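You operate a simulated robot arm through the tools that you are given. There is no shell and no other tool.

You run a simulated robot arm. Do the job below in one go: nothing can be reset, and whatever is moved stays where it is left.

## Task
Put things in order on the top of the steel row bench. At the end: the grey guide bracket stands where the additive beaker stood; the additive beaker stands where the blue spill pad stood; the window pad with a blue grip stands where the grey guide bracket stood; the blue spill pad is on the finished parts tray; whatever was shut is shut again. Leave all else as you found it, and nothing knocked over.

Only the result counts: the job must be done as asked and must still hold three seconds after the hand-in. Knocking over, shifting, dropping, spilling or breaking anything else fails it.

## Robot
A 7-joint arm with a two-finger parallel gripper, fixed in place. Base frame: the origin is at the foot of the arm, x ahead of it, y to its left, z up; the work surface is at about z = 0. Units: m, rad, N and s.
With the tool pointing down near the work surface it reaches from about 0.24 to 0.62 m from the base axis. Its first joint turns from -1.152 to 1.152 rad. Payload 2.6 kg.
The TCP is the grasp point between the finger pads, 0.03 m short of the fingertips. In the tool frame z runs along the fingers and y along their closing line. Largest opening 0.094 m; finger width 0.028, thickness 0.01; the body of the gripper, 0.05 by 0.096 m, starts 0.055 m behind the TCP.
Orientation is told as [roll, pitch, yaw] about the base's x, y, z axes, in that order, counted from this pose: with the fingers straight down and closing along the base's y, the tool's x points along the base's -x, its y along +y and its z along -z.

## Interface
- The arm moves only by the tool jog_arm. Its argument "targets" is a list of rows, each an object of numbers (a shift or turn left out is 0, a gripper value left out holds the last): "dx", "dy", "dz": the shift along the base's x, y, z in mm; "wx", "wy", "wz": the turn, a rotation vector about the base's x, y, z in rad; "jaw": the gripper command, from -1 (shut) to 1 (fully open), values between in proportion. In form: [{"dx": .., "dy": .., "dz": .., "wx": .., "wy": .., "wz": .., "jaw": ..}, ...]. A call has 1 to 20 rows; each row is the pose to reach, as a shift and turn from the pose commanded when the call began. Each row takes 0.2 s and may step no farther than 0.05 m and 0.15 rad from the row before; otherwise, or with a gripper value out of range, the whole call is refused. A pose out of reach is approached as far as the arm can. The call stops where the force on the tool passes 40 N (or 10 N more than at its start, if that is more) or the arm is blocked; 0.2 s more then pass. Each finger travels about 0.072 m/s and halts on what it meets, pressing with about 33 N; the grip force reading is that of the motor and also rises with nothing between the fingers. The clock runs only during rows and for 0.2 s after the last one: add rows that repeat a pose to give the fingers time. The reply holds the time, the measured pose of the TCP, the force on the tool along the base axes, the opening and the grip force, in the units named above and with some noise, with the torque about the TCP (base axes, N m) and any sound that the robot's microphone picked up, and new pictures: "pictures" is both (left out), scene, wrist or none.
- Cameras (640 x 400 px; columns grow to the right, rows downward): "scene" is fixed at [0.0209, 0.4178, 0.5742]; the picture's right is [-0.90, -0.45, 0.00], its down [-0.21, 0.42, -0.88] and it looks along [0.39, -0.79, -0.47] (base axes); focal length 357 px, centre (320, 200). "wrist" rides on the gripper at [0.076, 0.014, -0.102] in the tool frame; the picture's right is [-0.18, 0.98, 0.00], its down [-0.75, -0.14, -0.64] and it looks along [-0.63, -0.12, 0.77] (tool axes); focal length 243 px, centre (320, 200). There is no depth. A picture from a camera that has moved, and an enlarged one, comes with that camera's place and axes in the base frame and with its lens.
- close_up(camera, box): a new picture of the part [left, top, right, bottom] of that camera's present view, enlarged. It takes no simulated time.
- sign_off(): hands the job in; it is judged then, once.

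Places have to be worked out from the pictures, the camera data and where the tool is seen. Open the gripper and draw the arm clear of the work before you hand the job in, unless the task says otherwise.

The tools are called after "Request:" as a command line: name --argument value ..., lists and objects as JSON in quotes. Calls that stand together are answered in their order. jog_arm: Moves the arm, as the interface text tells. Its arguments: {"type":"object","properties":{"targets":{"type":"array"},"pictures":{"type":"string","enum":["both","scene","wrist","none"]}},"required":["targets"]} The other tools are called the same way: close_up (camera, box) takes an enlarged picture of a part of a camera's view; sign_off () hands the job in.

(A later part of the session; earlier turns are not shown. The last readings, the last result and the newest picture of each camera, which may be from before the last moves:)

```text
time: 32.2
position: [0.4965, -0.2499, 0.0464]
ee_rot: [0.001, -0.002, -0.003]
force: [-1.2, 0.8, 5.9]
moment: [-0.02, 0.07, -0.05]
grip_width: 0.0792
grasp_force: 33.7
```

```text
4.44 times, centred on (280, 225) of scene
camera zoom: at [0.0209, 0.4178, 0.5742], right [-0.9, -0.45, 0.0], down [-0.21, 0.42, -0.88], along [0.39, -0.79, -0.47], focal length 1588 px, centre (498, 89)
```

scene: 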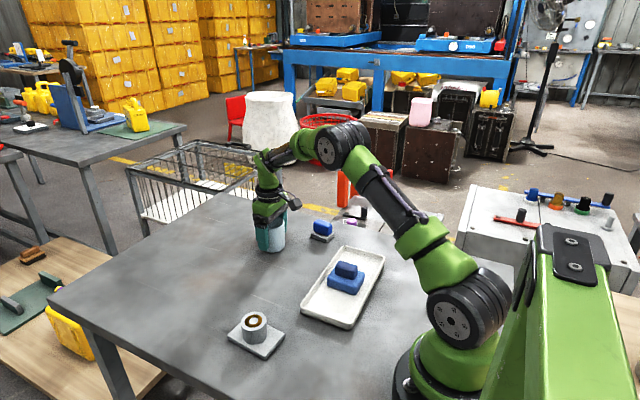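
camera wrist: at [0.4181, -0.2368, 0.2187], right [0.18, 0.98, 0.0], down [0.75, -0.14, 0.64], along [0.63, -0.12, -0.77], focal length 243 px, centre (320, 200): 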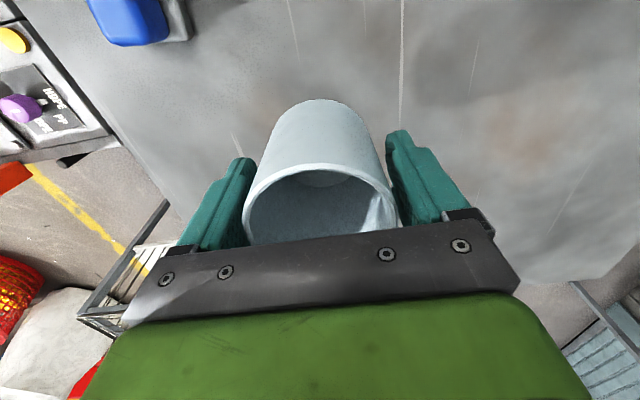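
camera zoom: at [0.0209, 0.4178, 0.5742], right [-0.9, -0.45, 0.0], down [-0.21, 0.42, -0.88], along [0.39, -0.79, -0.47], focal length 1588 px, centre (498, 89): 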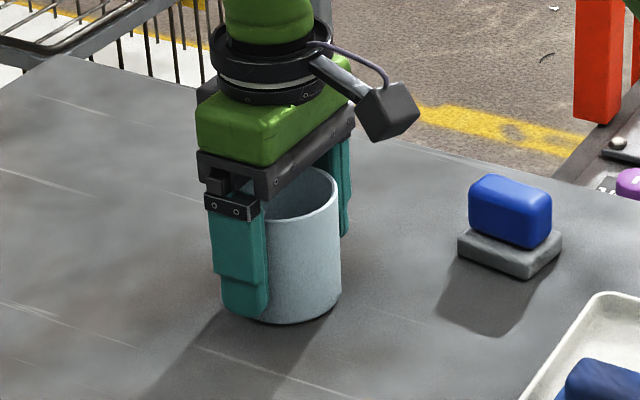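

Contact at 5.9 N: the beaker stands on the bench. I open the fingers evenly, then rise straight up past the rim.

Request:
jog_arm --targets '[{"jaw": 0.8}, {"jaw": 1}, {"jaw": 1}, {"jaw": 1}, {"dz": 10}, {"dz": 30}, {"dz": 55}, {"dz": 80}, {"dz": 105}, {"dz": 130}, {"dz": 130}]'

Request:
close_up --camera "scene" --box '[220, 180, 340, 270]'

Request:
close_up --camera "wrist" --box '[220, 40, 420, 165]'

```text
time: 34.6
position: [0.4955, -0.247, 0.1749]
ee_rot: [0.002, 0.001, 0.001]
force: [-0.7, 0.6, -0.1]
moment: [-0.03, -0.01, 0.0]
grip_width: 0.0939
grasp_force: 0.0
camera wrist: at [0.4191, -0.2339, 0.2767], right [0.18, 0.98, 0.0], down [0.75, -0.14, 0.64], along [0.63, -0.12, -0.77], focal length 243 px, centre (320, 200)
```

scene: 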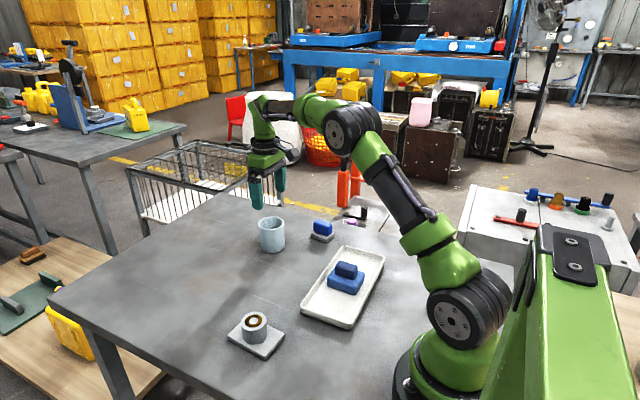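
wrist: 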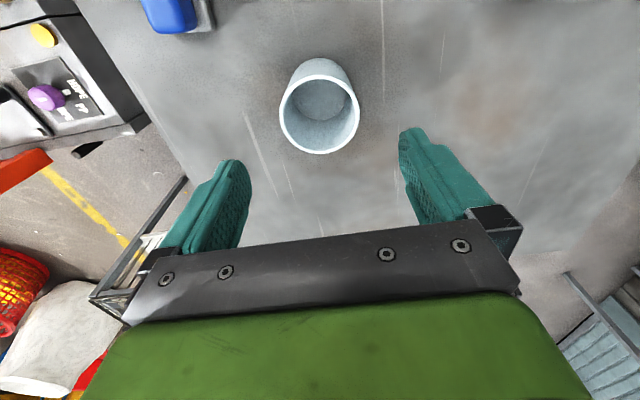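

```text
4.44 times, centred on (280, 225) of scene
camera zoom: at [0.0209, 0.4178, 0.5742], right [-0.9, -0.45, 0.0], down [-0.21, 0.42, -0.88], along [0.39, -0.79, -0.47], focal length 1588 px, centre (498, 89)
```

zoom: 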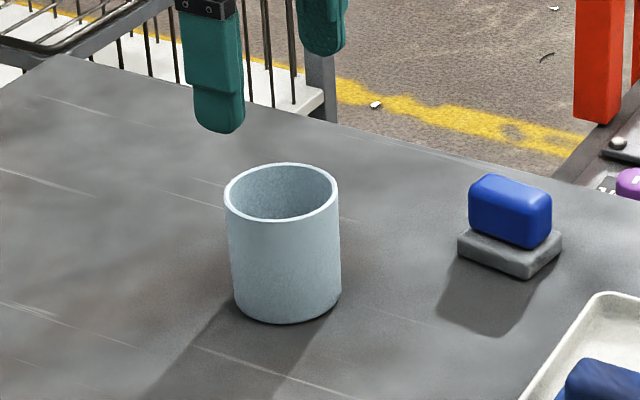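

```text
3.20 times, centred on (320, 102) of wrist
camera zoom: at [0.4191, -0.2339, 0.2767], right [0.18, 0.98, 0.0], down [0.75, -0.14, 0.64], along [0.63, -0.12, -0.77], focal length 776 px, centre (320, 512)
```

zoom: 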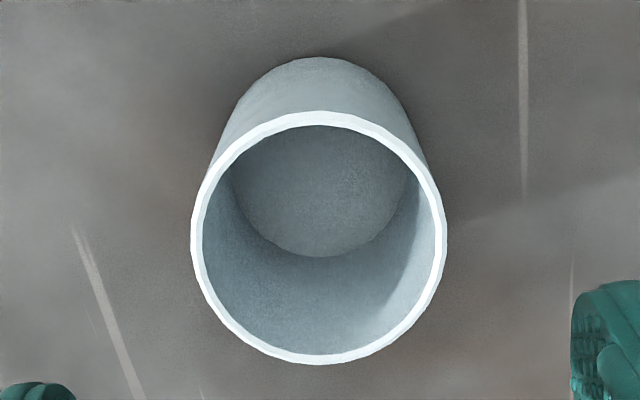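

The beaker stands upright at about (0.493, -0.248), right where the spill pad was. Now I go above the guide bracket near (0.351, 0.034) for a closer look.

Request:
jog_arm --targets '[{"dx": -10, "dy": 20}, {"dx": -25, "dy": 50}, {"dx": -42, "dy": 83}, {"dx": -60, "dy": 118}, {"dx": -78, "dy": 153}, {"dx": -96, "dy": 188}, {"dx": -114, "dy": 223}, {"dx": -130, "dy": 254}, {"dx": -140, "dy": 274}, {"dx": -144, "dy": 283}, {"dx": -144, "dy": 283}, {"dx": -144, "dy": 283}]'

Request:
close_up --camera "wrist" --box '[220, 40, 420, 165]'

Request:
close_up --camera "scene" --box '[190, 250, 330, 370]'

```text
time: 37.2
position: [0.3536, 0.0364, 0.1738]
ee_rot: [-0.001, 0.0, -0.001]
force: [0.1, -0.3, -0.3]
moment: [0.03, 0.04, -0.03]
grip_width: 0.0939
grasp_force: 0.0
camera wrist: at [0.2761, 0.0498, 0.2761], right [0.19, 0.98, 0.0], down [0.75, -0.14, 0.64], along [0.63, -0.12, -0.77], focal length 243 px, centre (320, 200)
```

scene: 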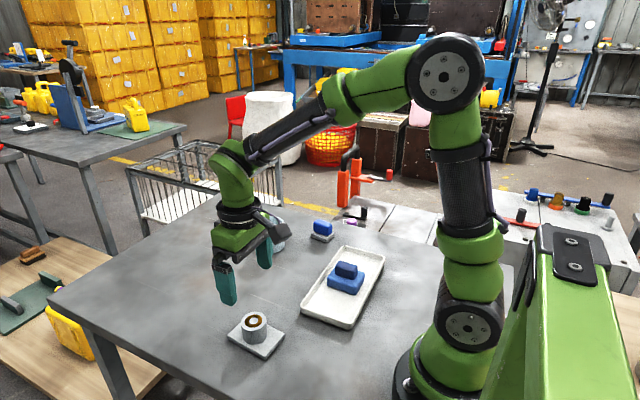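
wrist: 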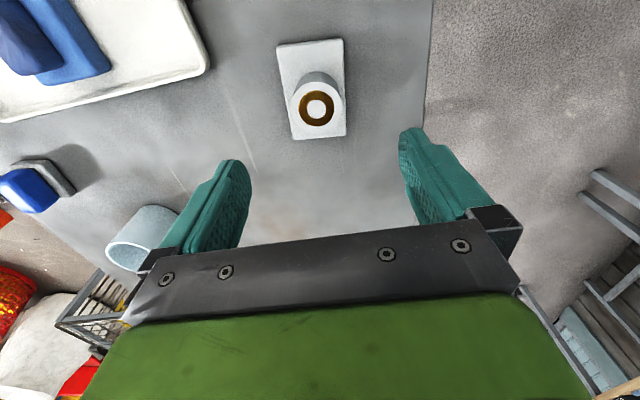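

```text
3.20 times, centred on (320, 102) of wrist
camera zoom: at [0.2761, 0.0498, 0.2761], right [0.19, 0.98, 0.0], down [0.75, -0.14, 0.64], along [0.63, -0.12, -0.77], focal length 776 px, centre (320, 512)
```

zoom: 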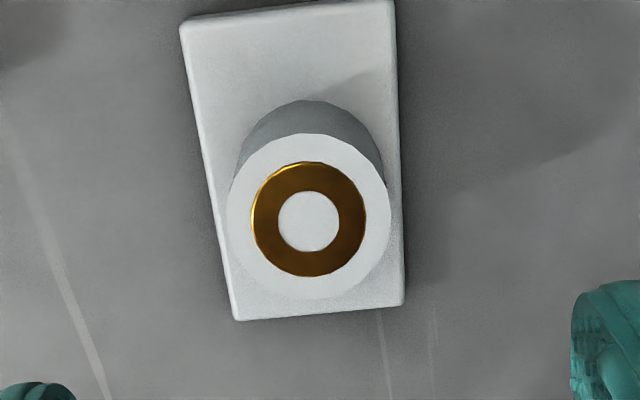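

```text
3.33 times, centred on (260, 310) of scene
camera zoom: at [0.0209, 0.4178, 0.5742], right [-0.9, -0.45, 0.0], down [-0.21, 0.42, -0.88], along [0.39, -0.79, -0.47], focal length 1191 px, centre (520, -167)
```

zoom: 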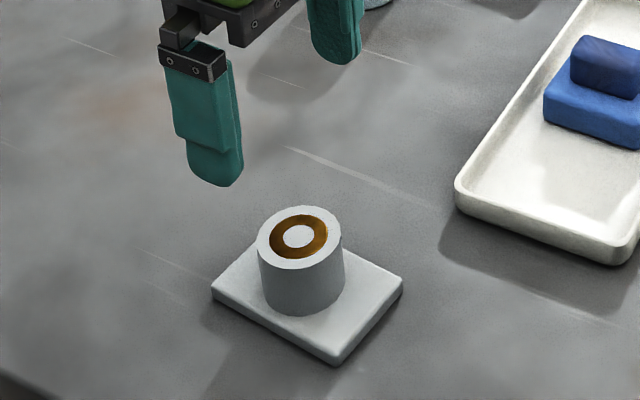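

The bracket's centre is near (0.3535, 0.031), the cylinder top is at about z=0.049, and the plate is only about 9 mm thick with yaw around -0.09 rad. I trim the aim, turn to match, and lower to TCP z≈0.048 with the tips above the plate.

Request:
jog_arm --targets '[{"dx": 0.5, "dy": -4, "dz": -15, "wz": -0.04}, {"dx": 0.5, "dy": -4, "dz": -40, "wz": -0.085}, {"dx": 0.5, "dy": -4, "dz": -65, "wz": -0.085}, {"dx": 0.5, "dy": -4, "dz": -90, "wz": -0.085}, {"dx": 0.5, "dy": -4, "dz": -110, "wz": -0.085}, {"dx": 0.5, "dy": -4, "dz": -120, "wz": -0.085}, {"dx": 0.5, "dy": -4, "dz": -125, "wz": -0.085}, {"dx": 0.5, "dy": -4, "dz": -125, "wz": -0.085}]'

Request:
close_up --camera "scene" --box '[190, 250, 330, 370]'

Request:
close_up --camera "wrist" --box '[200, 60, 440, 220]'

```text
time: 39.0
position: [0.3521, 0.0299, 0.0491]
ee_rot: [0.001, 0.0, -0.084]
force: [-0.5, 0.5, 0.0]
moment: [-0.04, 0.0, 0.0]
grip_width: 0.0939
grasp_force: 0.0
camera wrist: at [0.2764, 0.0505, 0.1513], right [0.27, 0.96, 0.0], down [0.74, -0.21, 0.64], along [0.62, -0.17, -0.77], focal length 243 px, centre (320, 200)
```

scene: 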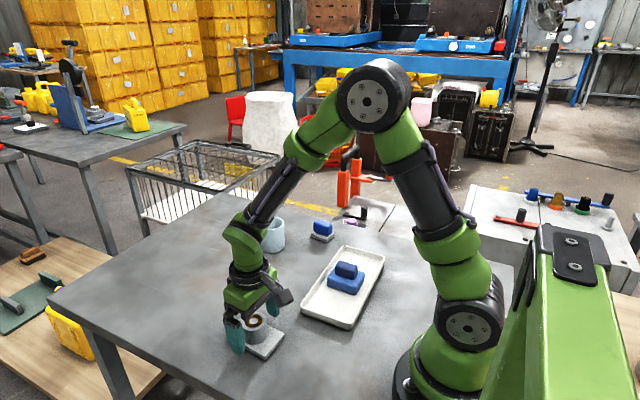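
wrist: 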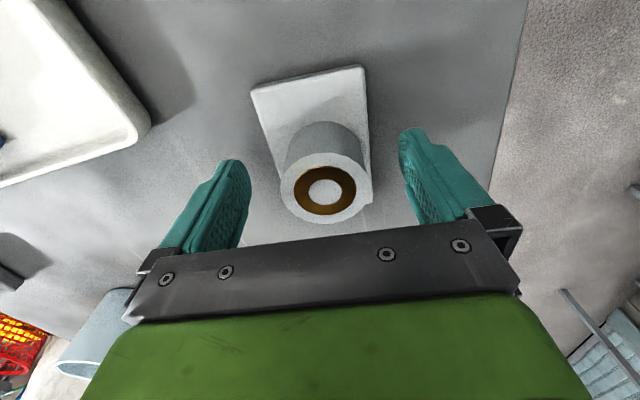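

```text
3.33 times, centred on (260, 310) of scene
camera zoom: at [0.0209, 0.4178, 0.5742], right [-0.9, -0.45, 0.0], down [-0.21, 0.42, -0.88], along [0.39, -0.79, -0.47], focal length 1191 px, centre (520, -167)
```

zoom: 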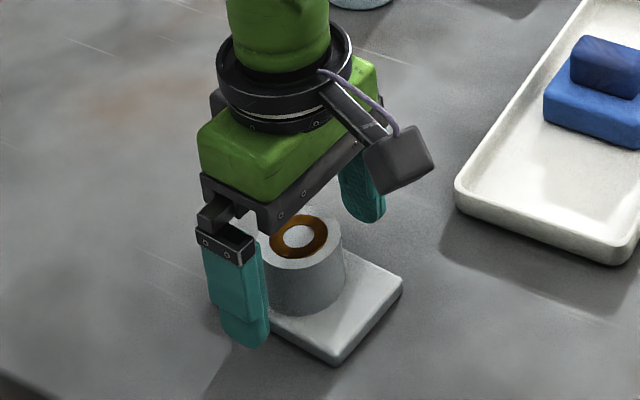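

```text
2.50 times, centred on (320, 140) of wrist
camera zoom: at [0.2764, 0.0505, 0.1513], right [0.27, 0.96, 0.0], down [0.74, -0.21, 0.64], along [0.62, -0.17, -0.77], focal length 606 px, centre (320, 350)
```

zoom: 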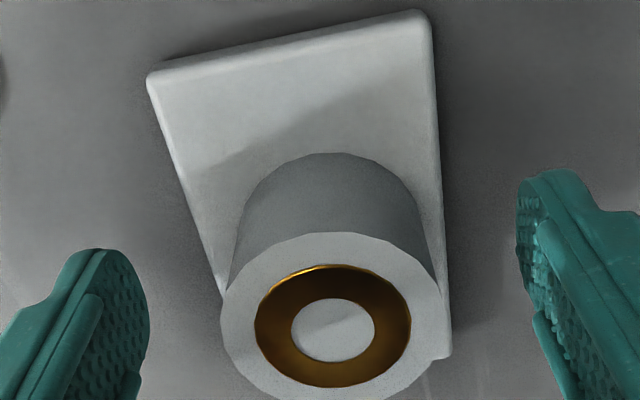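

The cylinder sits midway between the fingers with the tips clear of the plate. I close the gripper on the cylinder.

Request:
jog_arm --targets '[{"jaw": 0.4}, {"jaw": 0}, {"jaw": -0.5}, {"jaw": -1}, {"jaw": -1}]'

Request:
close_up --camera "scene" --box '[190, 250, 330, 370]'

Request:
close_up --camera "wrist" --box '[200, 60, 440, 220]'

```text
time: 40.2
position: [0.3515, 0.0294, 0.0498]
ee_rot: [0.0, 0.0, -0.084]
force: [0.3, -1.1, -0.2]
moment: [-0.12, -0.09, 0.02]
grip_width: 0.0473
grasp_force: 33.1
camera wrist: at [0.2764, 0.0504, 0.1514], right [0.27, 0.96, 0.0], down [0.74, -0.21, 0.64], along [0.62, -0.17, -0.77], focal length 243 px, centre (320, 200)
```

scene: 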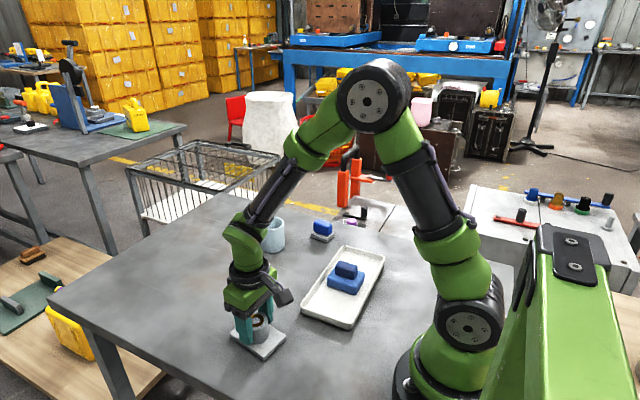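
wrist: 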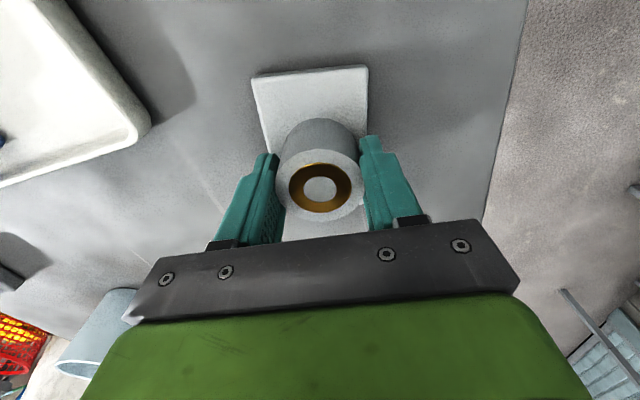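

```text
3.33 times, centred on (260, 310) of scene
camera zoom: at [0.0209, 0.4178, 0.5742], right [-0.9, -0.45, 0.0], down [-0.21, 0.42, -0.88], along [0.39, -0.79, -0.47], focal length 1191 px, centre (520, -167)
```

zoom: 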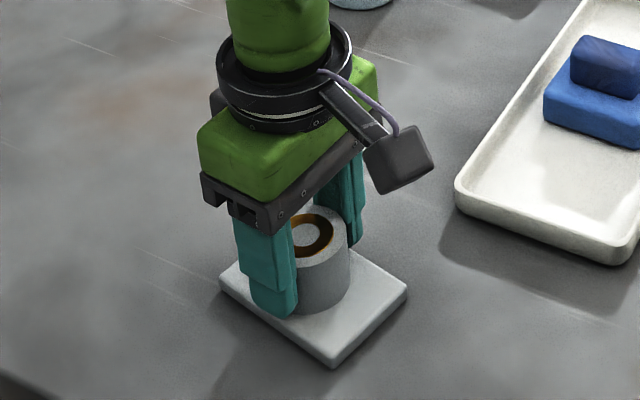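

```text
2.50 times, centred on (320, 140) of wrist
camera zoom: at [0.2764, 0.0504, 0.1514], right [0.27, 0.96, 0.0], down [0.74, -0.21, 0.64], along [0.62, -0.17, -0.77], focal length 606 px, centre (320, 350)
```

zoom: 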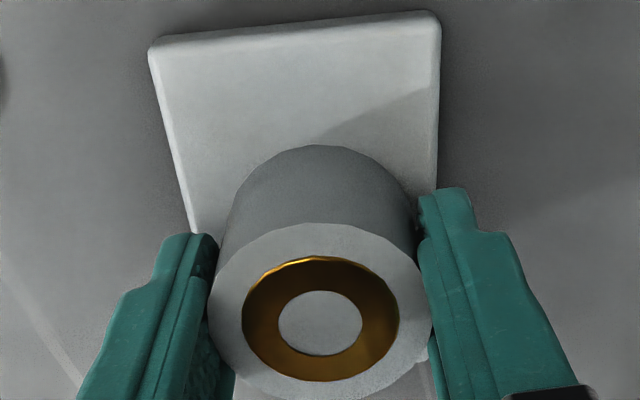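

The cylinder is held at 0.0473 m. I lift slowly and check the load.

Request:
jog_arm --targets '[{"dz": 4}, {"dz": 10}, {"dz": 20}, {"dz": 35}, {"dz": 50}, {"dz": 60}, {"dz": 60}]'

```text
time: 41.8
position: [0.3532, 0.03, 0.1083]
ee_rot: [-0.001, -0.001, -0.085]
force: [0.3, -0.3, -2.6]
moment: [0.02, -0.02, 0.01]
grip_width: 0.0477
grasp_force: 33.3
camera wrist: at [0.2773, 0.0499, 0.2119], right [0.27, 0.96, 0.0], down [0.74, -0.2, 0.64], along [0.62, -0.17, -0.77], focal length 243 px, centre (320, 200)
```

scene: 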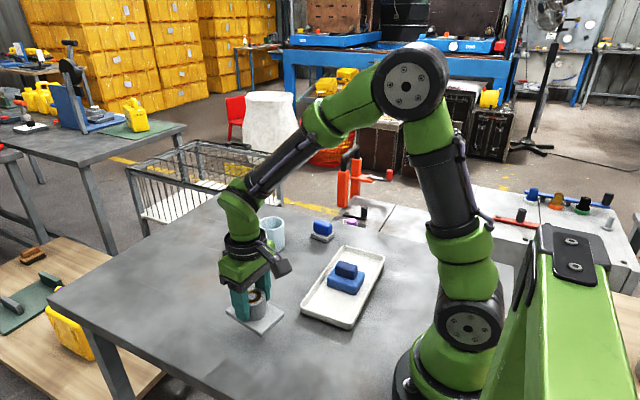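
wrist: 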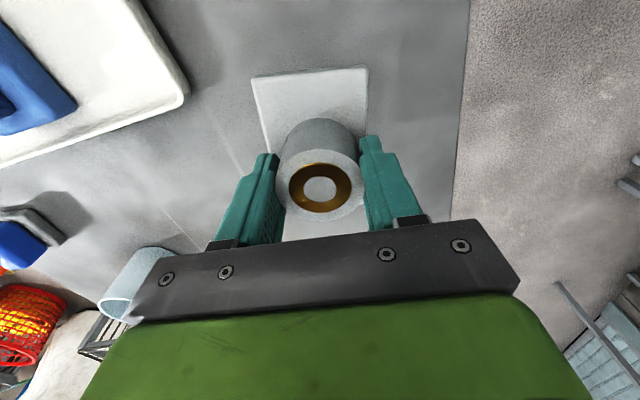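

The bracket is lifted level with about 2.6 N of load. I carry it to above the beaker's old place, (0.511, -0.009).

Request:
jog_arm --targets '[{"dx": 10, "dy": -2}, {"dx": 30, "dy": -7}, {"dx": 52, "dy": -13}, {"dx": 75, "dy": -18}, {"dx": 98, "dy": -24}, {"dx": 120, "dy": -29}, {"dx": 140, "dy": -34}, {"dx": 153, "dy": -37}, {"dx": 159, "dy": -38.5}, {"dx": 159, "dy": -38.5}, {"dx": 159, "dy": -38.5}]'

Request:
close_up --camera "scene" --box '[130, 200, 290, 320]'

```text
time: 44.2
position: [0.5102, -0.0091, 0.109]
ee_rot: [-0.001, -0.001, -0.087]
force: [-0.2, -0.6, -3.8]
moment: [-0.02, 0.01, 0.01]
grip_width: 0.0476
grasp_force: 33.0
camera wrist: at [0.4355, 0.0111, 0.211], right [0.27, 0.96, 0.0], down [0.74, -0.21, 0.64], along [0.62, -0.17, -0.77], focal length 243 px, centre (320, 200)
```

scene: 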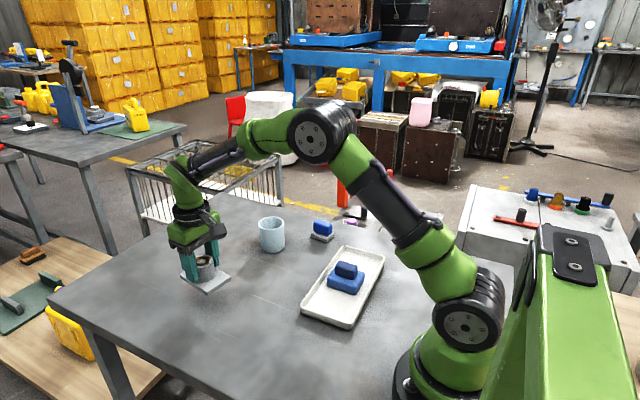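
wrist: 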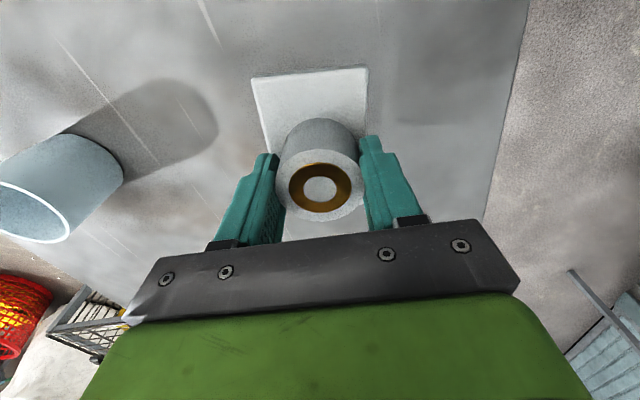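

```text
3.33 times, centred on (210, 260) of scene
camera zoom: at [0.021, 0.4178, 0.5742], right [-0.9, -0.45, 0.0], down [-0.21, 0.42, -0.88], along [0.39, -0.79, -0.47], focal length 1191 px, centre (687, 0)
```

zoom: 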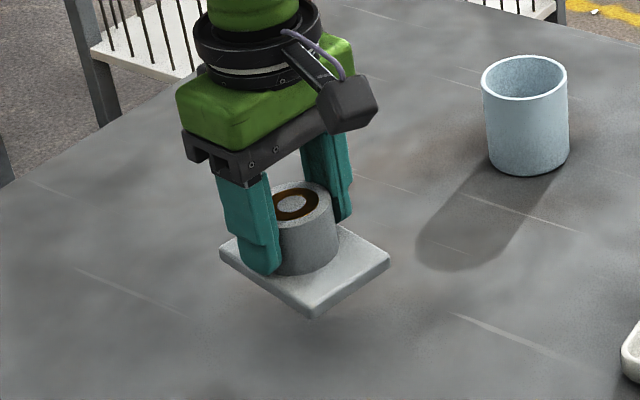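

The bracket is above the beaker's old spot. I lower it to a few millimetres above the bench.

Request:
jog_arm --targets '[{"dz": -12}, {"dz": -28}, {"dz": -42}, {"dz": -52}, {"dz": -57}, {"dz": -58}, {"dz": -58}]' --pictures "none"

Request:
jog_arm --targets '[{"dz": -0.7}, {"dz": -1.4}, {"dz": -1.4}]' --pictures "none"

```text
time: 45.8
position: [0.5115, -0.0081, 0.0506]
ee_rot: [0.0, -0.001, -0.086]
force: [0.0, 0.7, -3.2]
moment: [-0.01, 0.03, 0.0]
grip_width: 0.0474
grasp_force: 33.1
```

```text
time: 46.6
position: [0.5114, -0.0085, 0.0501]
ee_rot: [0.0, -0.001, -0.085]
force: [-0.7, -0.1, -2.8]
moment: [0.0, 0.02, 0.01]
grip_width: 0.0476
grasp_force: 33.1
```

Still carrying the full weight, so no contact yet. I step down further.

Request:
jog_arm --targets '[{"dz": -0.5}, {"dz": -1}, {"dz": -1}]' --pictures "none"

Request:
jog_arm --targets '[{"dz": -0.5}, {"dz": -1}, {"dz": -1}]' --pictures "none"

```text
time: 47.4
position: [0.5107, -0.0074, 0.0498]
ee_rot: [0.001, -0.001, -0.084]
force: [-1.2, -1.6, 6.3]
moment: [-0.13, 0.56, 0.05]
grip_width: 0.0475
grasp_force: 32.4
```

```text
time: 48.2
position: [0.5109, -0.009, 0.0502]
ee_rot: [0.0, -0.003, -0.086]
force: [-6.7, -0.8, 18.2]
moment: [-0.08, 0.18, 0.1]
grip_width: 0.0478
grasp_force: 32.7
```

The bracket is firmly on the bench (18 N). I ease up one millimetre, release, and rise straight up.

Request:
jog_arm --targets '[{"dz": 1}, {"dz": 1, "jaw": -0.4}, {"dz": 1, "jaw": 0.4}, {"dz": 1, "jaw": 0.8}, {"dz": 1, "jaw": 0.8}, {"dz": 1, "jaw": 0.8}, {"dz": 12}, {"dz": 30}, {"dz": 55}, {"dz": 80}, {"dz": 105, "jaw": 1}, {"dz": 125, "jaw": 1}, {"dz": 125, "jaw": 1}]'

Request:
close_up --camera "scene" --box '[130, 200, 290, 320]'

Request:
close_up --camera "wrist" --box '[220, 40, 420, 165]'

```text
time: 51.0
position: [0.5133, -0.0076, 0.1713]
ee_rot: [-0.001, 0.0, -0.086]
force: [0.5, 0.8, 0.9]
moment: [0.01, -0.03, 0.01]
grip_width: 0.0943
grasp_force: 0.0
camera wrist: at [0.4382, 0.0124, 0.2739], right [0.27, 0.96, 0.0], down [0.74, -0.2, 0.64], along [0.62, -0.17, -0.77], focal length 243 px, centre (320, 200)
```

scene: 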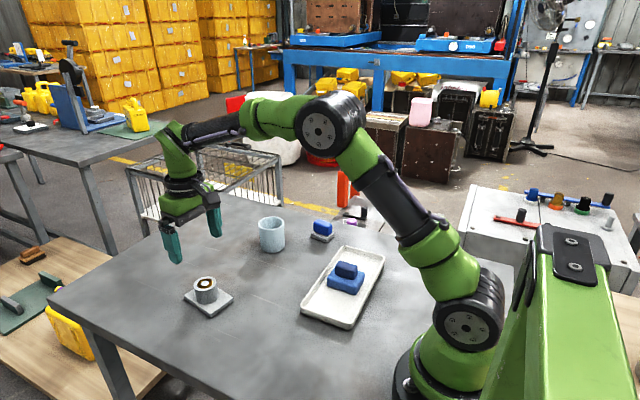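
wrist: 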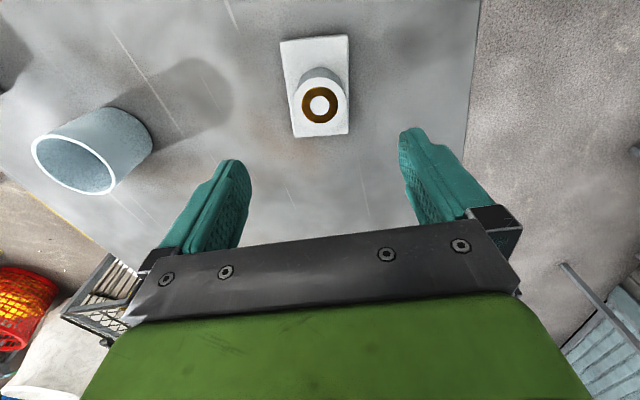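

```text
3.33 times, centred on (210, 260) of scene
camera zoom: at [0.0209, 0.4178, 0.5742], right [-0.9, -0.45, 0.0], down [-0.21, 0.42, -0.88], along [0.39, -0.79, -0.47], focal length 1191 px, centre (687, 0)
```

zoom: 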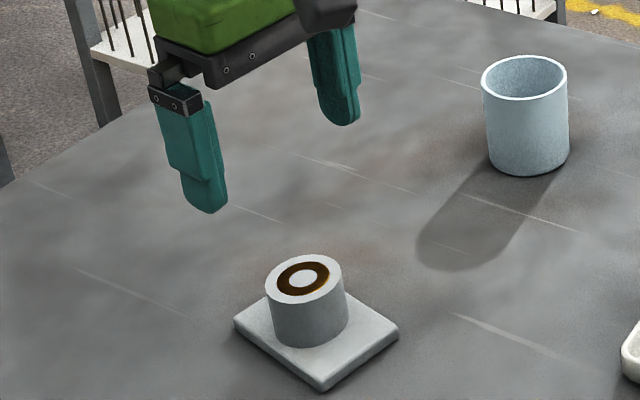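

```text
3.20 times, centred on (320, 102) of wrist
camera zoom: at [0.4382, 0.0124, 0.2739], right [0.27, 0.96, 0.0], down [0.74, -0.2, 0.64], along [0.62, -0.17, -0.77], focal length 776 px, centre (320, 512)
```

zoom: 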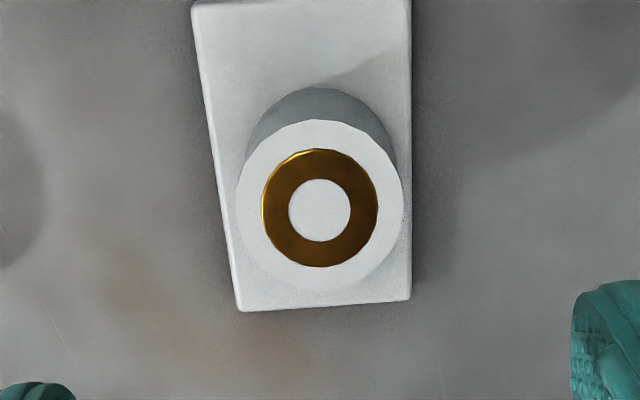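

The bracket now stands at about (0.510, -0.009), matching the beaker's old place. Next I move above the window pad near (0.394, -0.352), passing high over everything.

Request:
jog_arm --targets '[{"dx": -7, "dy": -20, "wz": 0.02}, {"dx": -18, "dy": -53, "wz": 0.04}, {"dx": -30, "dy": -88, "wz": 0.06}, {"dx": -42, "dy": -123, "wz": 0.085}, {"dx": -54, "dy": -158, "wz": 0.085}, {"dx": -66, "dy": -193, "wz": 0.085}, {"dx": -78, "dy": -228, "wz": 0.085}, {"dx": -90, "dy": -263, "wz": 0.085}, {"dx": -102, "dy": -298, "wz": 0.085}, {"dx": -112, "dy": -326, "wz": 0.085}, {"dx": -117, "dy": -342, "wz": 0.085}, {"dx": -117, "dy": -342, "wz": 0.085}, {"dx": -117, "dy": -342, "wz": 0.085}]'

Request:
close_up --camera "wrist" --box '[220, 40, 420, 165]'

Request:
close_up --camera "scene" --box '[260, 180, 380, 270]'

```text
time: 53.8
position: [0.3969, -0.3498, 0.1722]
ee_rot: [0.0, 0.0, 0.001]
force: [-0.2, -0.1, 0.0]
moment: [0.04, 0.03, 0.01]
grip_width: 0.0942
grasp_force: 0.0
camera wrist: at [0.3195, -0.3359, 0.2746], right [0.18, 0.98, 0.0], down [0.75, -0.14, 0.64], along [0.63, -0.12, -0.77], focal length 243 px, centre (320, 200)
```

scene: 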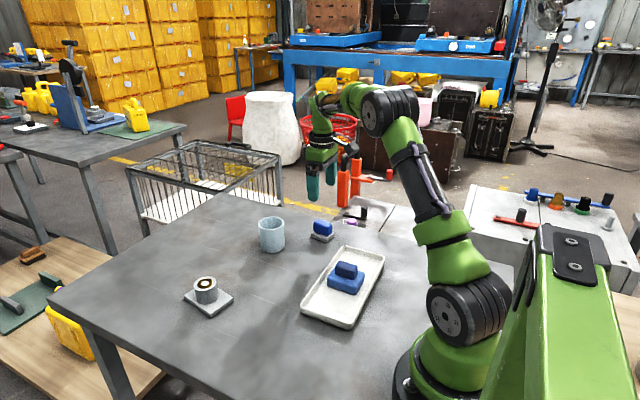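
wrist: 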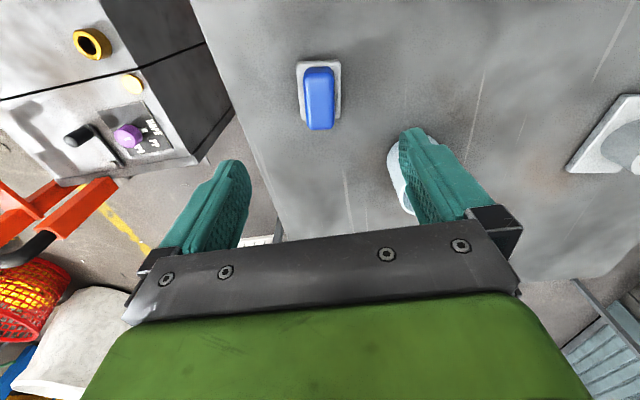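

```text
3.20 times, centred on (320, 102) of wrist
camera zoom: at [0.3195, -0.3359, 0.2746], right [0.18, 0.98, 0.0], down [0.75, -0.14, 0.64], along [0.63, -0.12, -0.77], focal length 776 px, centre (320, 512)
```

zoom: 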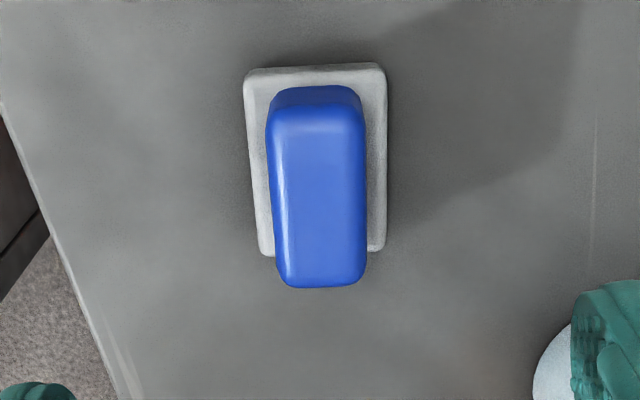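

```text
4.44 times, centred on (320, 225) of scene
camera zoom: at [0.0209, 0.4178, 0.5742], right [-0.9, -0.45, 0.0], down [-0.21, 0.42, -0.88], along [0.39, -0.79, -0.47], focal length 1588 px, centre (320, 89)
```

zoom: 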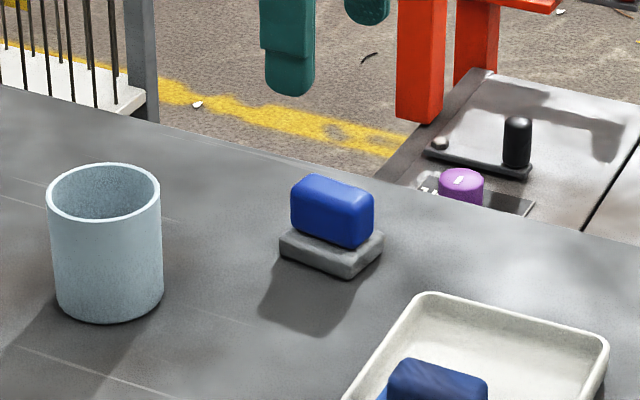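

The window pad's centre is near (0.393, -0.351), its grip about 27 mm wide along y, yaw about -0.11 rad. I trim the aim, turn, and lower to TCP z≈0.050 so the tips stay above its grey base.

Request:
jog_arm --targets '[{"dx": -3, "dy": -0.5, "dz": -15, "wz": -0.05}, {"dx": -3, "dy": -0.5, "dz": -40, "wz": -0.11}, {"dx": -3, "dy": -0.5, "dz": -65, "wz": -0.11}, {"dx": -3, "dy": -0.5, "dz": -90, "wz": -0.11}, {"dx": -3, "dy": -0.5, "dz": -108, "wz": -0.11}, {"dx": -3, "dy": -0.5, "dz": -117, "wz": -0.11}, {"dx": -3, "dy": -0.5, "dz": -121, "wz": -0.11}, {"dx": -3, "dy": -0.5, "dz": -121, "wz": -0.11}]'

Request:
close_up --camera "scene" --box '[260, 180, 380, 270]'

Request:
close_up --camera "wrist" --box '[200, 60, 440, 220]'

```text
time: 55.6
position: [0.392, -0.3514, 0.052]
ee_rot: [0.001, 0.0, -0.111]
force: [0.1, 0.2, 0.0]
moment: [-0.01, 0.03, 0.0]
grip_width: 0.0943
grasp_force: 0.2
camera wrist: at [0.3168, -0.3293, 0.1543], right [0.29, 0.96, 0.0], down [0.73, -0.22, 0.64], along [0.61, -0.19, -0.77], focal length 243 px, centre (320, 200)
```

scene: 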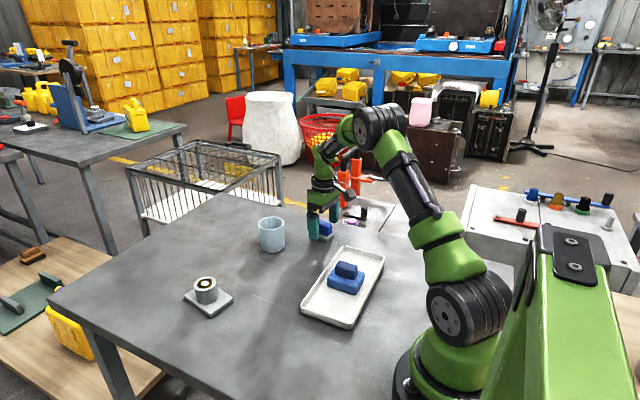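
wrist: 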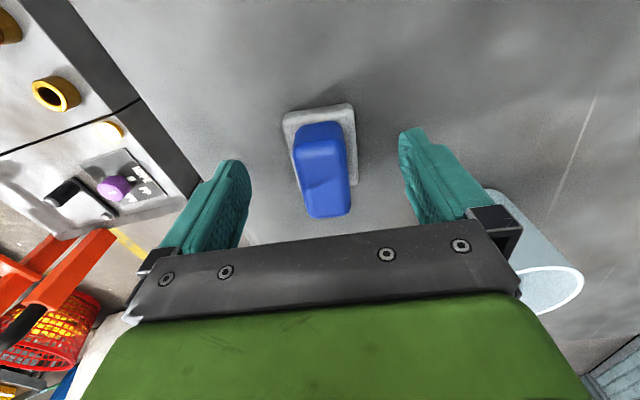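

```text
4.44 times, centred on (320, 225) of scene
camera zoom: at [0.0209, 0.4178, 0.5742], right [-0.9, -0.45, 0.0], down [-0.21, 0.42, -0.88], along [0.39, -0.79, -0.47], focal length 1588 px, centre (320, 89)
```

zoom: 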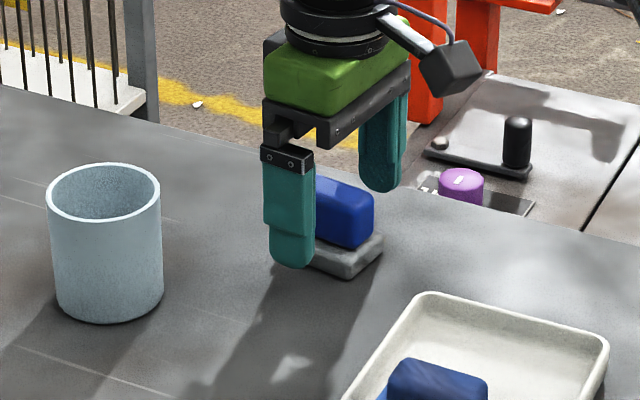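

```text
2.50 times, centred on (320, 140) of wrist
camera zoom: at [0.3168, -0.3293, 0.1543], right [0.29, 0.96, 0.0], down [0.73, -0.22, 0.64], along [0.61, -0.19, -0.77], focal length 606 px, centre (320, 350)
```

zoom: 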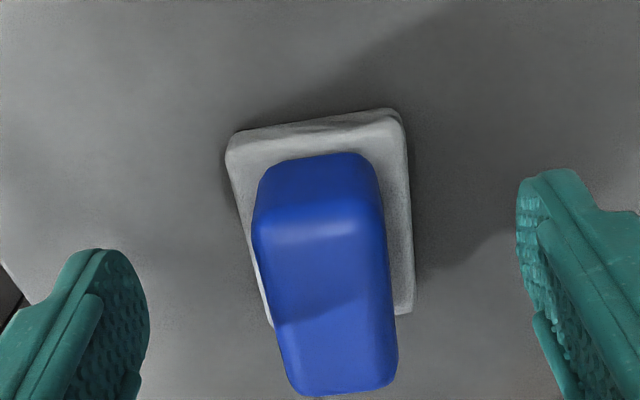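

The blue grip is centred between the fingers. I close on it.

Request:
jog_arm --targets '[{"jaw": 0.4}, {"jaw": 0}, {"jaw": -0.5}, {"jaw": -1}, {"jaw": -1}, {"jaw": -1}]'

Request:
close_up --camera "scene" --box '[260, 180, 380, 270]'

Request:
close_up --camera "wrist" --box '[200, 60, 440, 220]'

```text
time: 57.0
position: [0.3916, -0.3525, 0.0521]
ee_rot: [0.0, 0.0, -0.11]
force: [0.4, 1.6, 1.4]
moment: [0.07, -0.04, -0.01]
grip_width: 0.0313
grasp_force: 33.1
camera wrist: at [0.3168, -0.3293, 0.1545], right [0.29, 0.96, 0.0], down [0.73, -0.22, 0.64], along [0.61, -0.19, -0.77], focal length 243 px, centre (320, 200)
```

scene: 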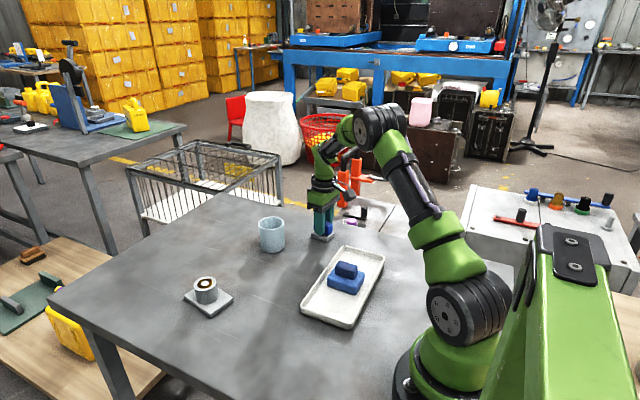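
wrist: 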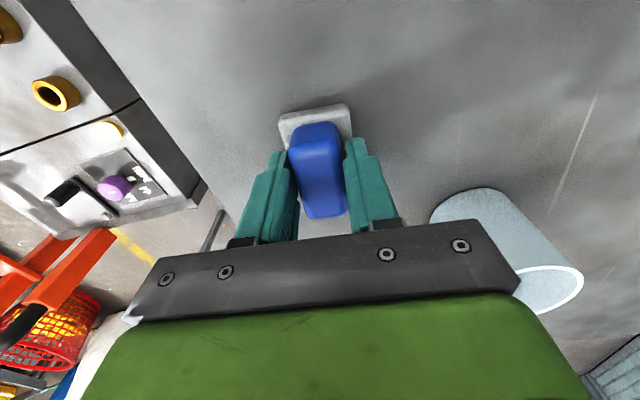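

```text
4.44 times, centred on (320, 225) of scene
camera zoom: at [0.0209, 0.4178, 0.5742], right [-0.9, -0.45, 0.0], down [-0.21, 0.42, -0.88], along [0.39, -0.79, -0.47], focal length 1588 px, centre (320, 89)
```

zoom: 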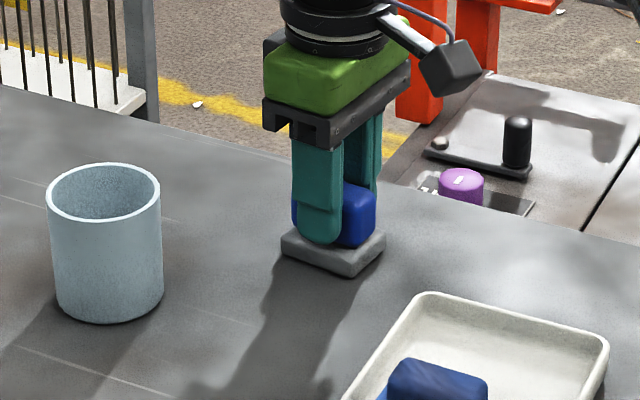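

```text
2.50 times, centred on (320, 140) of wrist
camera zoom: at [0.3168, -0.3293, 0.1545], right [0.29, 0.96, 0.0], down [0.73, -0.22, 0.64], along [0.61, -0.19, -0.77], focal length 606 px, centre (320, 350)
```

zoom: 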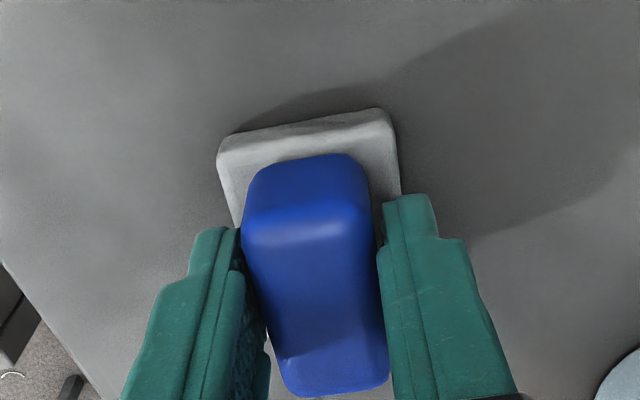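

The blue grip is held at 0.031 m. I lift it and check the hold.

Request:
jog_arm --targets '[{"dz": 4}, {"dz": 10}, {"dz": 20}, {"dz": 35}, {"dz": 52}, {"dz": 65}, {"dz": 70}, {"dz": 70}]'

```text
time: 58.8
position: [0.3906, -0.3521, 0.1224]
ee_rot: [0.0, 0.0, -0.112]
force: [-0.9, 0.2, -1.7]
moment: [-0.01, -0.03, -0.01]
grip_width: 0.0313
grasp_force: 33.4
camera wrist: at [0.3157, -0.3284, 0.2242], right [0.29, 0.96, 0.0], down [0.73, -0.22, 0.64], along [0.61, -0.19, -0.77], focal length 243 px, centre (320, 200)
```

scene: 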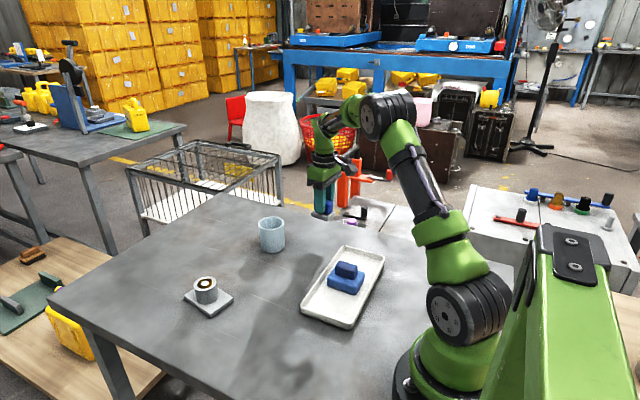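
wrist: 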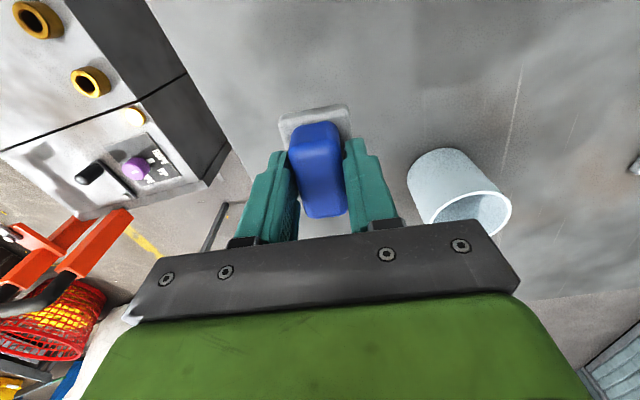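

It hangs level. I carry it in a gentle path between tray and beaker to above the bracket's old place at (0.3525, 0.0315).

Request:
jog_arm --targets '[{"dx": -1, "dy": 8}, {"dx": -3, "dy": 25}, {"dx": -5, "dy": 50}, {"dx": -8, "dy": 77}, {"dx": -11, "dy": 104}, {"dx": -14, "dy": 131}, {"dx": -16, "dy": 158}, {"dx": -19, "dy": 185}, {"dx": -22, "dy": 212}, {"dx": -25, "dy": 239}, {"dx": -28, "dy": 266}, {"dx": -31, "dy": 293}, {"dx": -33, "dy": 320}, {"dx": -36, "dy": 345}, {"dx": -38, "dy": 364}, {"dx": -39, "dy": 377}, {"dx": -40, "dy": 383}, {"dx": -40, "dy": 383}, {"dx": -40, "dy": 383}]'

Request:
close_up --camera "scene" --box '[190, 250, 330, 370]'

Request:
close_up --camera "wrist" --box '[200, 60, 440, 220]'

```text
time: 62.8
position: [0.3513, 0.0327, 0.122]
ee_rot: [-0.001, 0.0, -0.112]
force: [0.1, 0.6, -1.5]
moment: [-0.02, 0.05, 0.01]
grip_width: 0.027
grasp_force: 33.6
camera wrist: at [0.2761, 0.0546, 0.2235], right [0.29, 0.96, 0.0], down [0.73, -0.22, 0.64], along [0.61, -0.19, -0.77], focal length 243 px, centre (320, 200)
```

scene: 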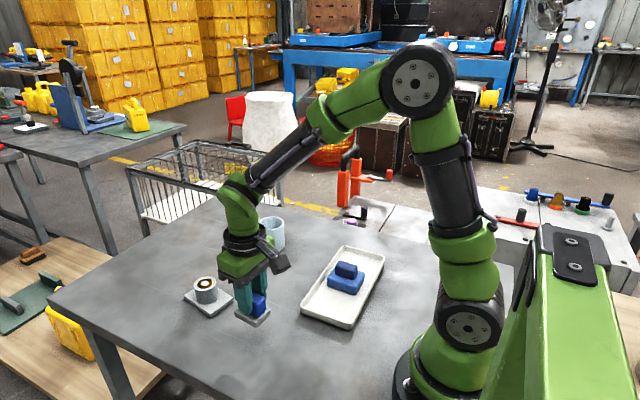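
wrist: 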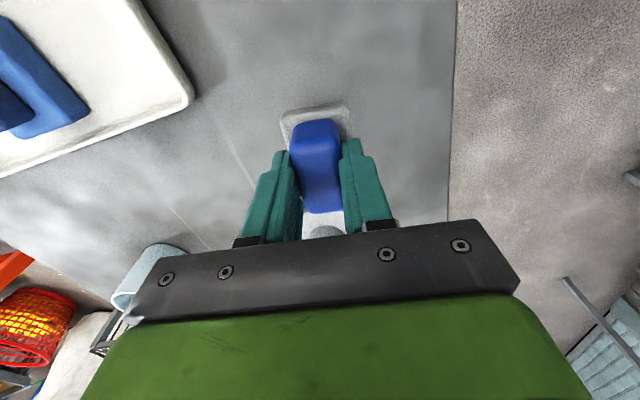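

```text
3.33 times, centred on (260, 310) of scene
camera zoom: at [0.0209, 0.4178, 0.5742], right [-0.9, -0.45, 0.0], down [-0.21, 0.42, -0.88], along [0.39, -0.79, -0.47], focal length 1191 px, centre (520, -167)
```

zoom: 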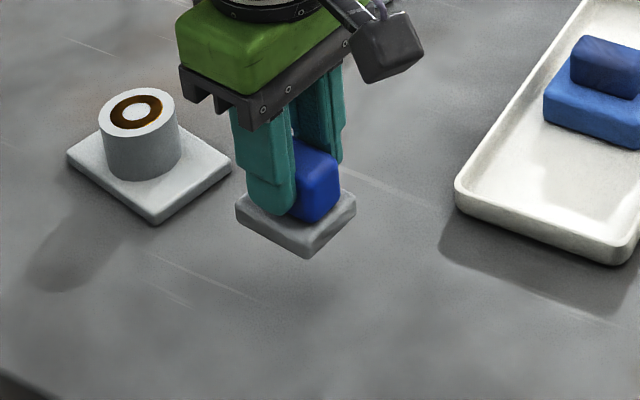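

```text
2.50 times, centred on (320, 140) of wrist
camera zoom: at [0.2761, 0.0546, 0.2235], right [0.29, 0.96, 0.0], down [0.73, -0.22, 0.64], along [0.61, -0.19, -0.77], focal length 606 px, centre (320, 350)
```

zoom: 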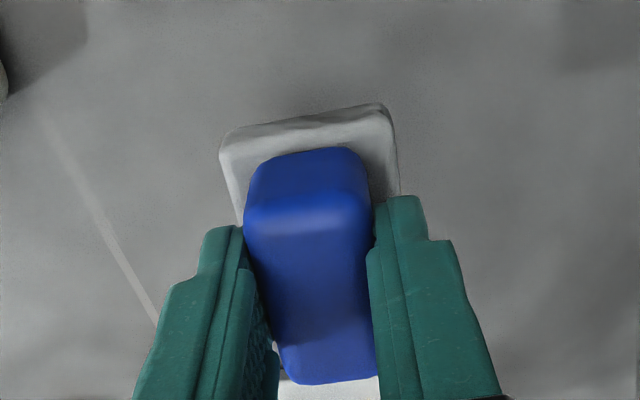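

The grip width settled to 0.027 m, so the pad aligned itself in the fingers. I check that it is still level before lowering.

Request:
close_up --camera "scene" --box '[230, 275, 310, 335]'

Request:
close_up --camera "wrist" --box '[260, 90, 380, 240]'

```text
6.67 times, centred on (270, 305) of scene
camera zoom: at [0.0209, 0.4178, 0.5742], right [-0.9, -0.45, 0.0], down [-0.21, 0.42, -0.88], along [0.39, -0.79, -0.47], focal length 2383 px, centre (653, -500)
```

zoom: 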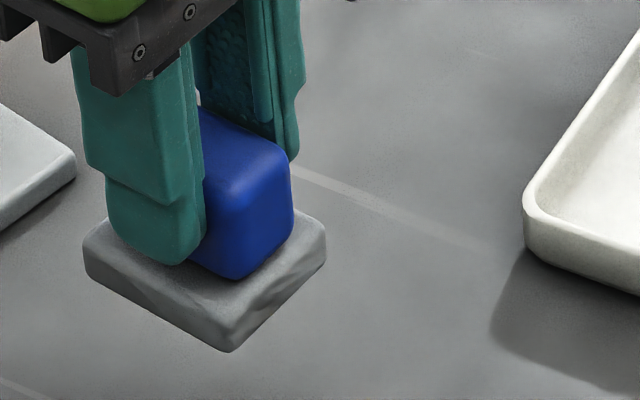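

```text
2.67 times, centred on (320, 165) of wrist
camera zoom: at [0.2761, 0.0546, 0.2235], right [0.29, 0.96, 0.0], down [0.73, -0.22, 0.64], along [0.61, -0.19, -0.77], focal length 647 px, centre (320, 293)
```

zoom: 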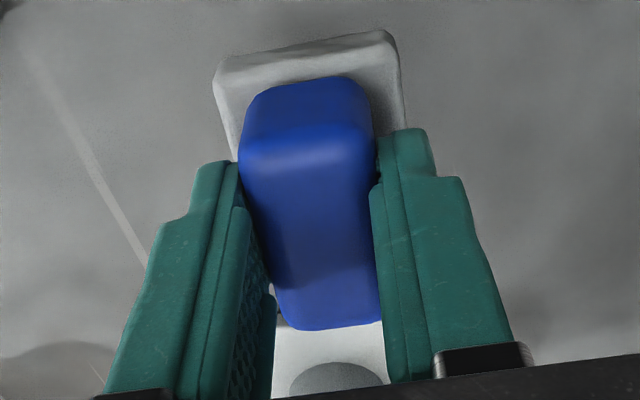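

The pad is level and centred at about (0.3525, 0.032), but it slipped roughly 4 mm lower in the fingers, so it will touch down at TCP z≈0.055. I lower gently to just above that.

Request:
jog_arm --targets '[{"dz": -10}, {"dz": -25}, {"dz": -40}, {"dz": -52}, {"dz": -58}, {"dz": -60}, {"dz": -60}]'

Request:
close_up --camera "scene" --box '[220, 290, 300, 350]'

```text
time: 64.4
position: [0.3513, 0.0321, 0.0615]
ee_rot: [-0.001, 0.001, -0.11]
force: [0.4, 0.2, -0.7]
moment: [0.02, 0.02, 0.0]
grip_width: 0.0269
grasp_force: 32.6
camera wrist: at [0.2759, 0.0547, 0.1642], right [0.29, 0.96, 0.0], down [0.73, -0.22, 0.64], along [0.61, -0.19, -0.77], focal length 243 px, centre (320, 200)
```

scene: 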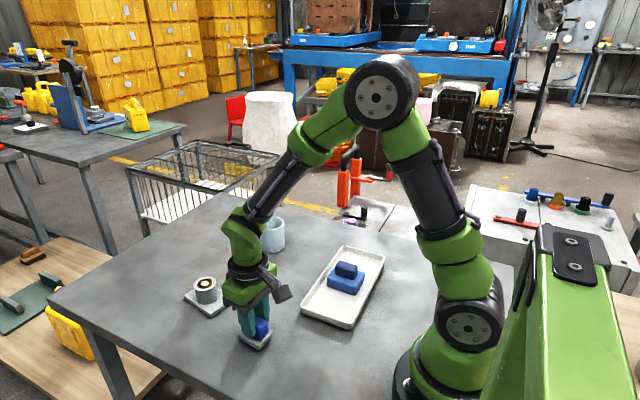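
wrist: 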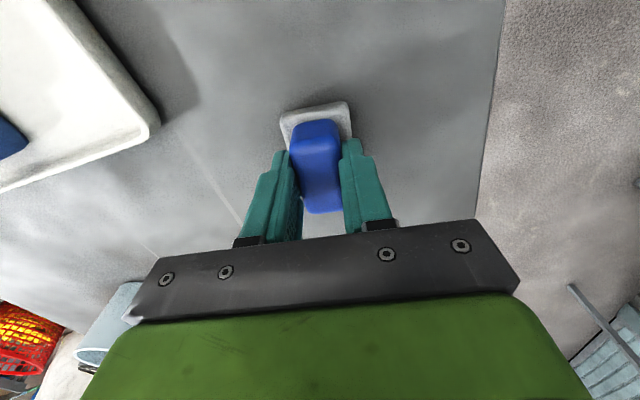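

```text
6.67 times, centred on (260, 320) of scene
camera zoom: at [0.021, 0.4178, 0.5742], right [-0.9, -0.45, 0.0], down [-0.21, 0.42, -0.88], along [0.39, -0.79, -0.47], focal length 2383 px, centre (720, -600)
```

zoom: 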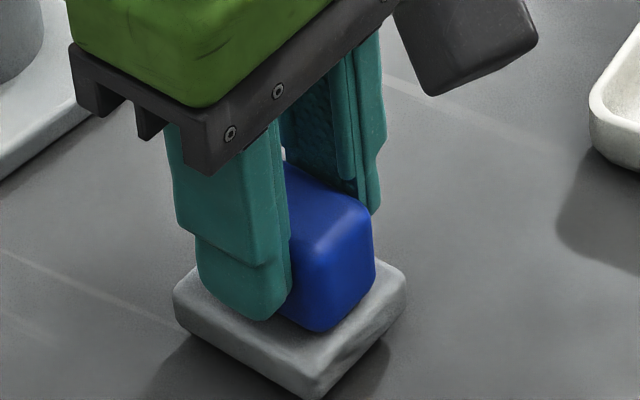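

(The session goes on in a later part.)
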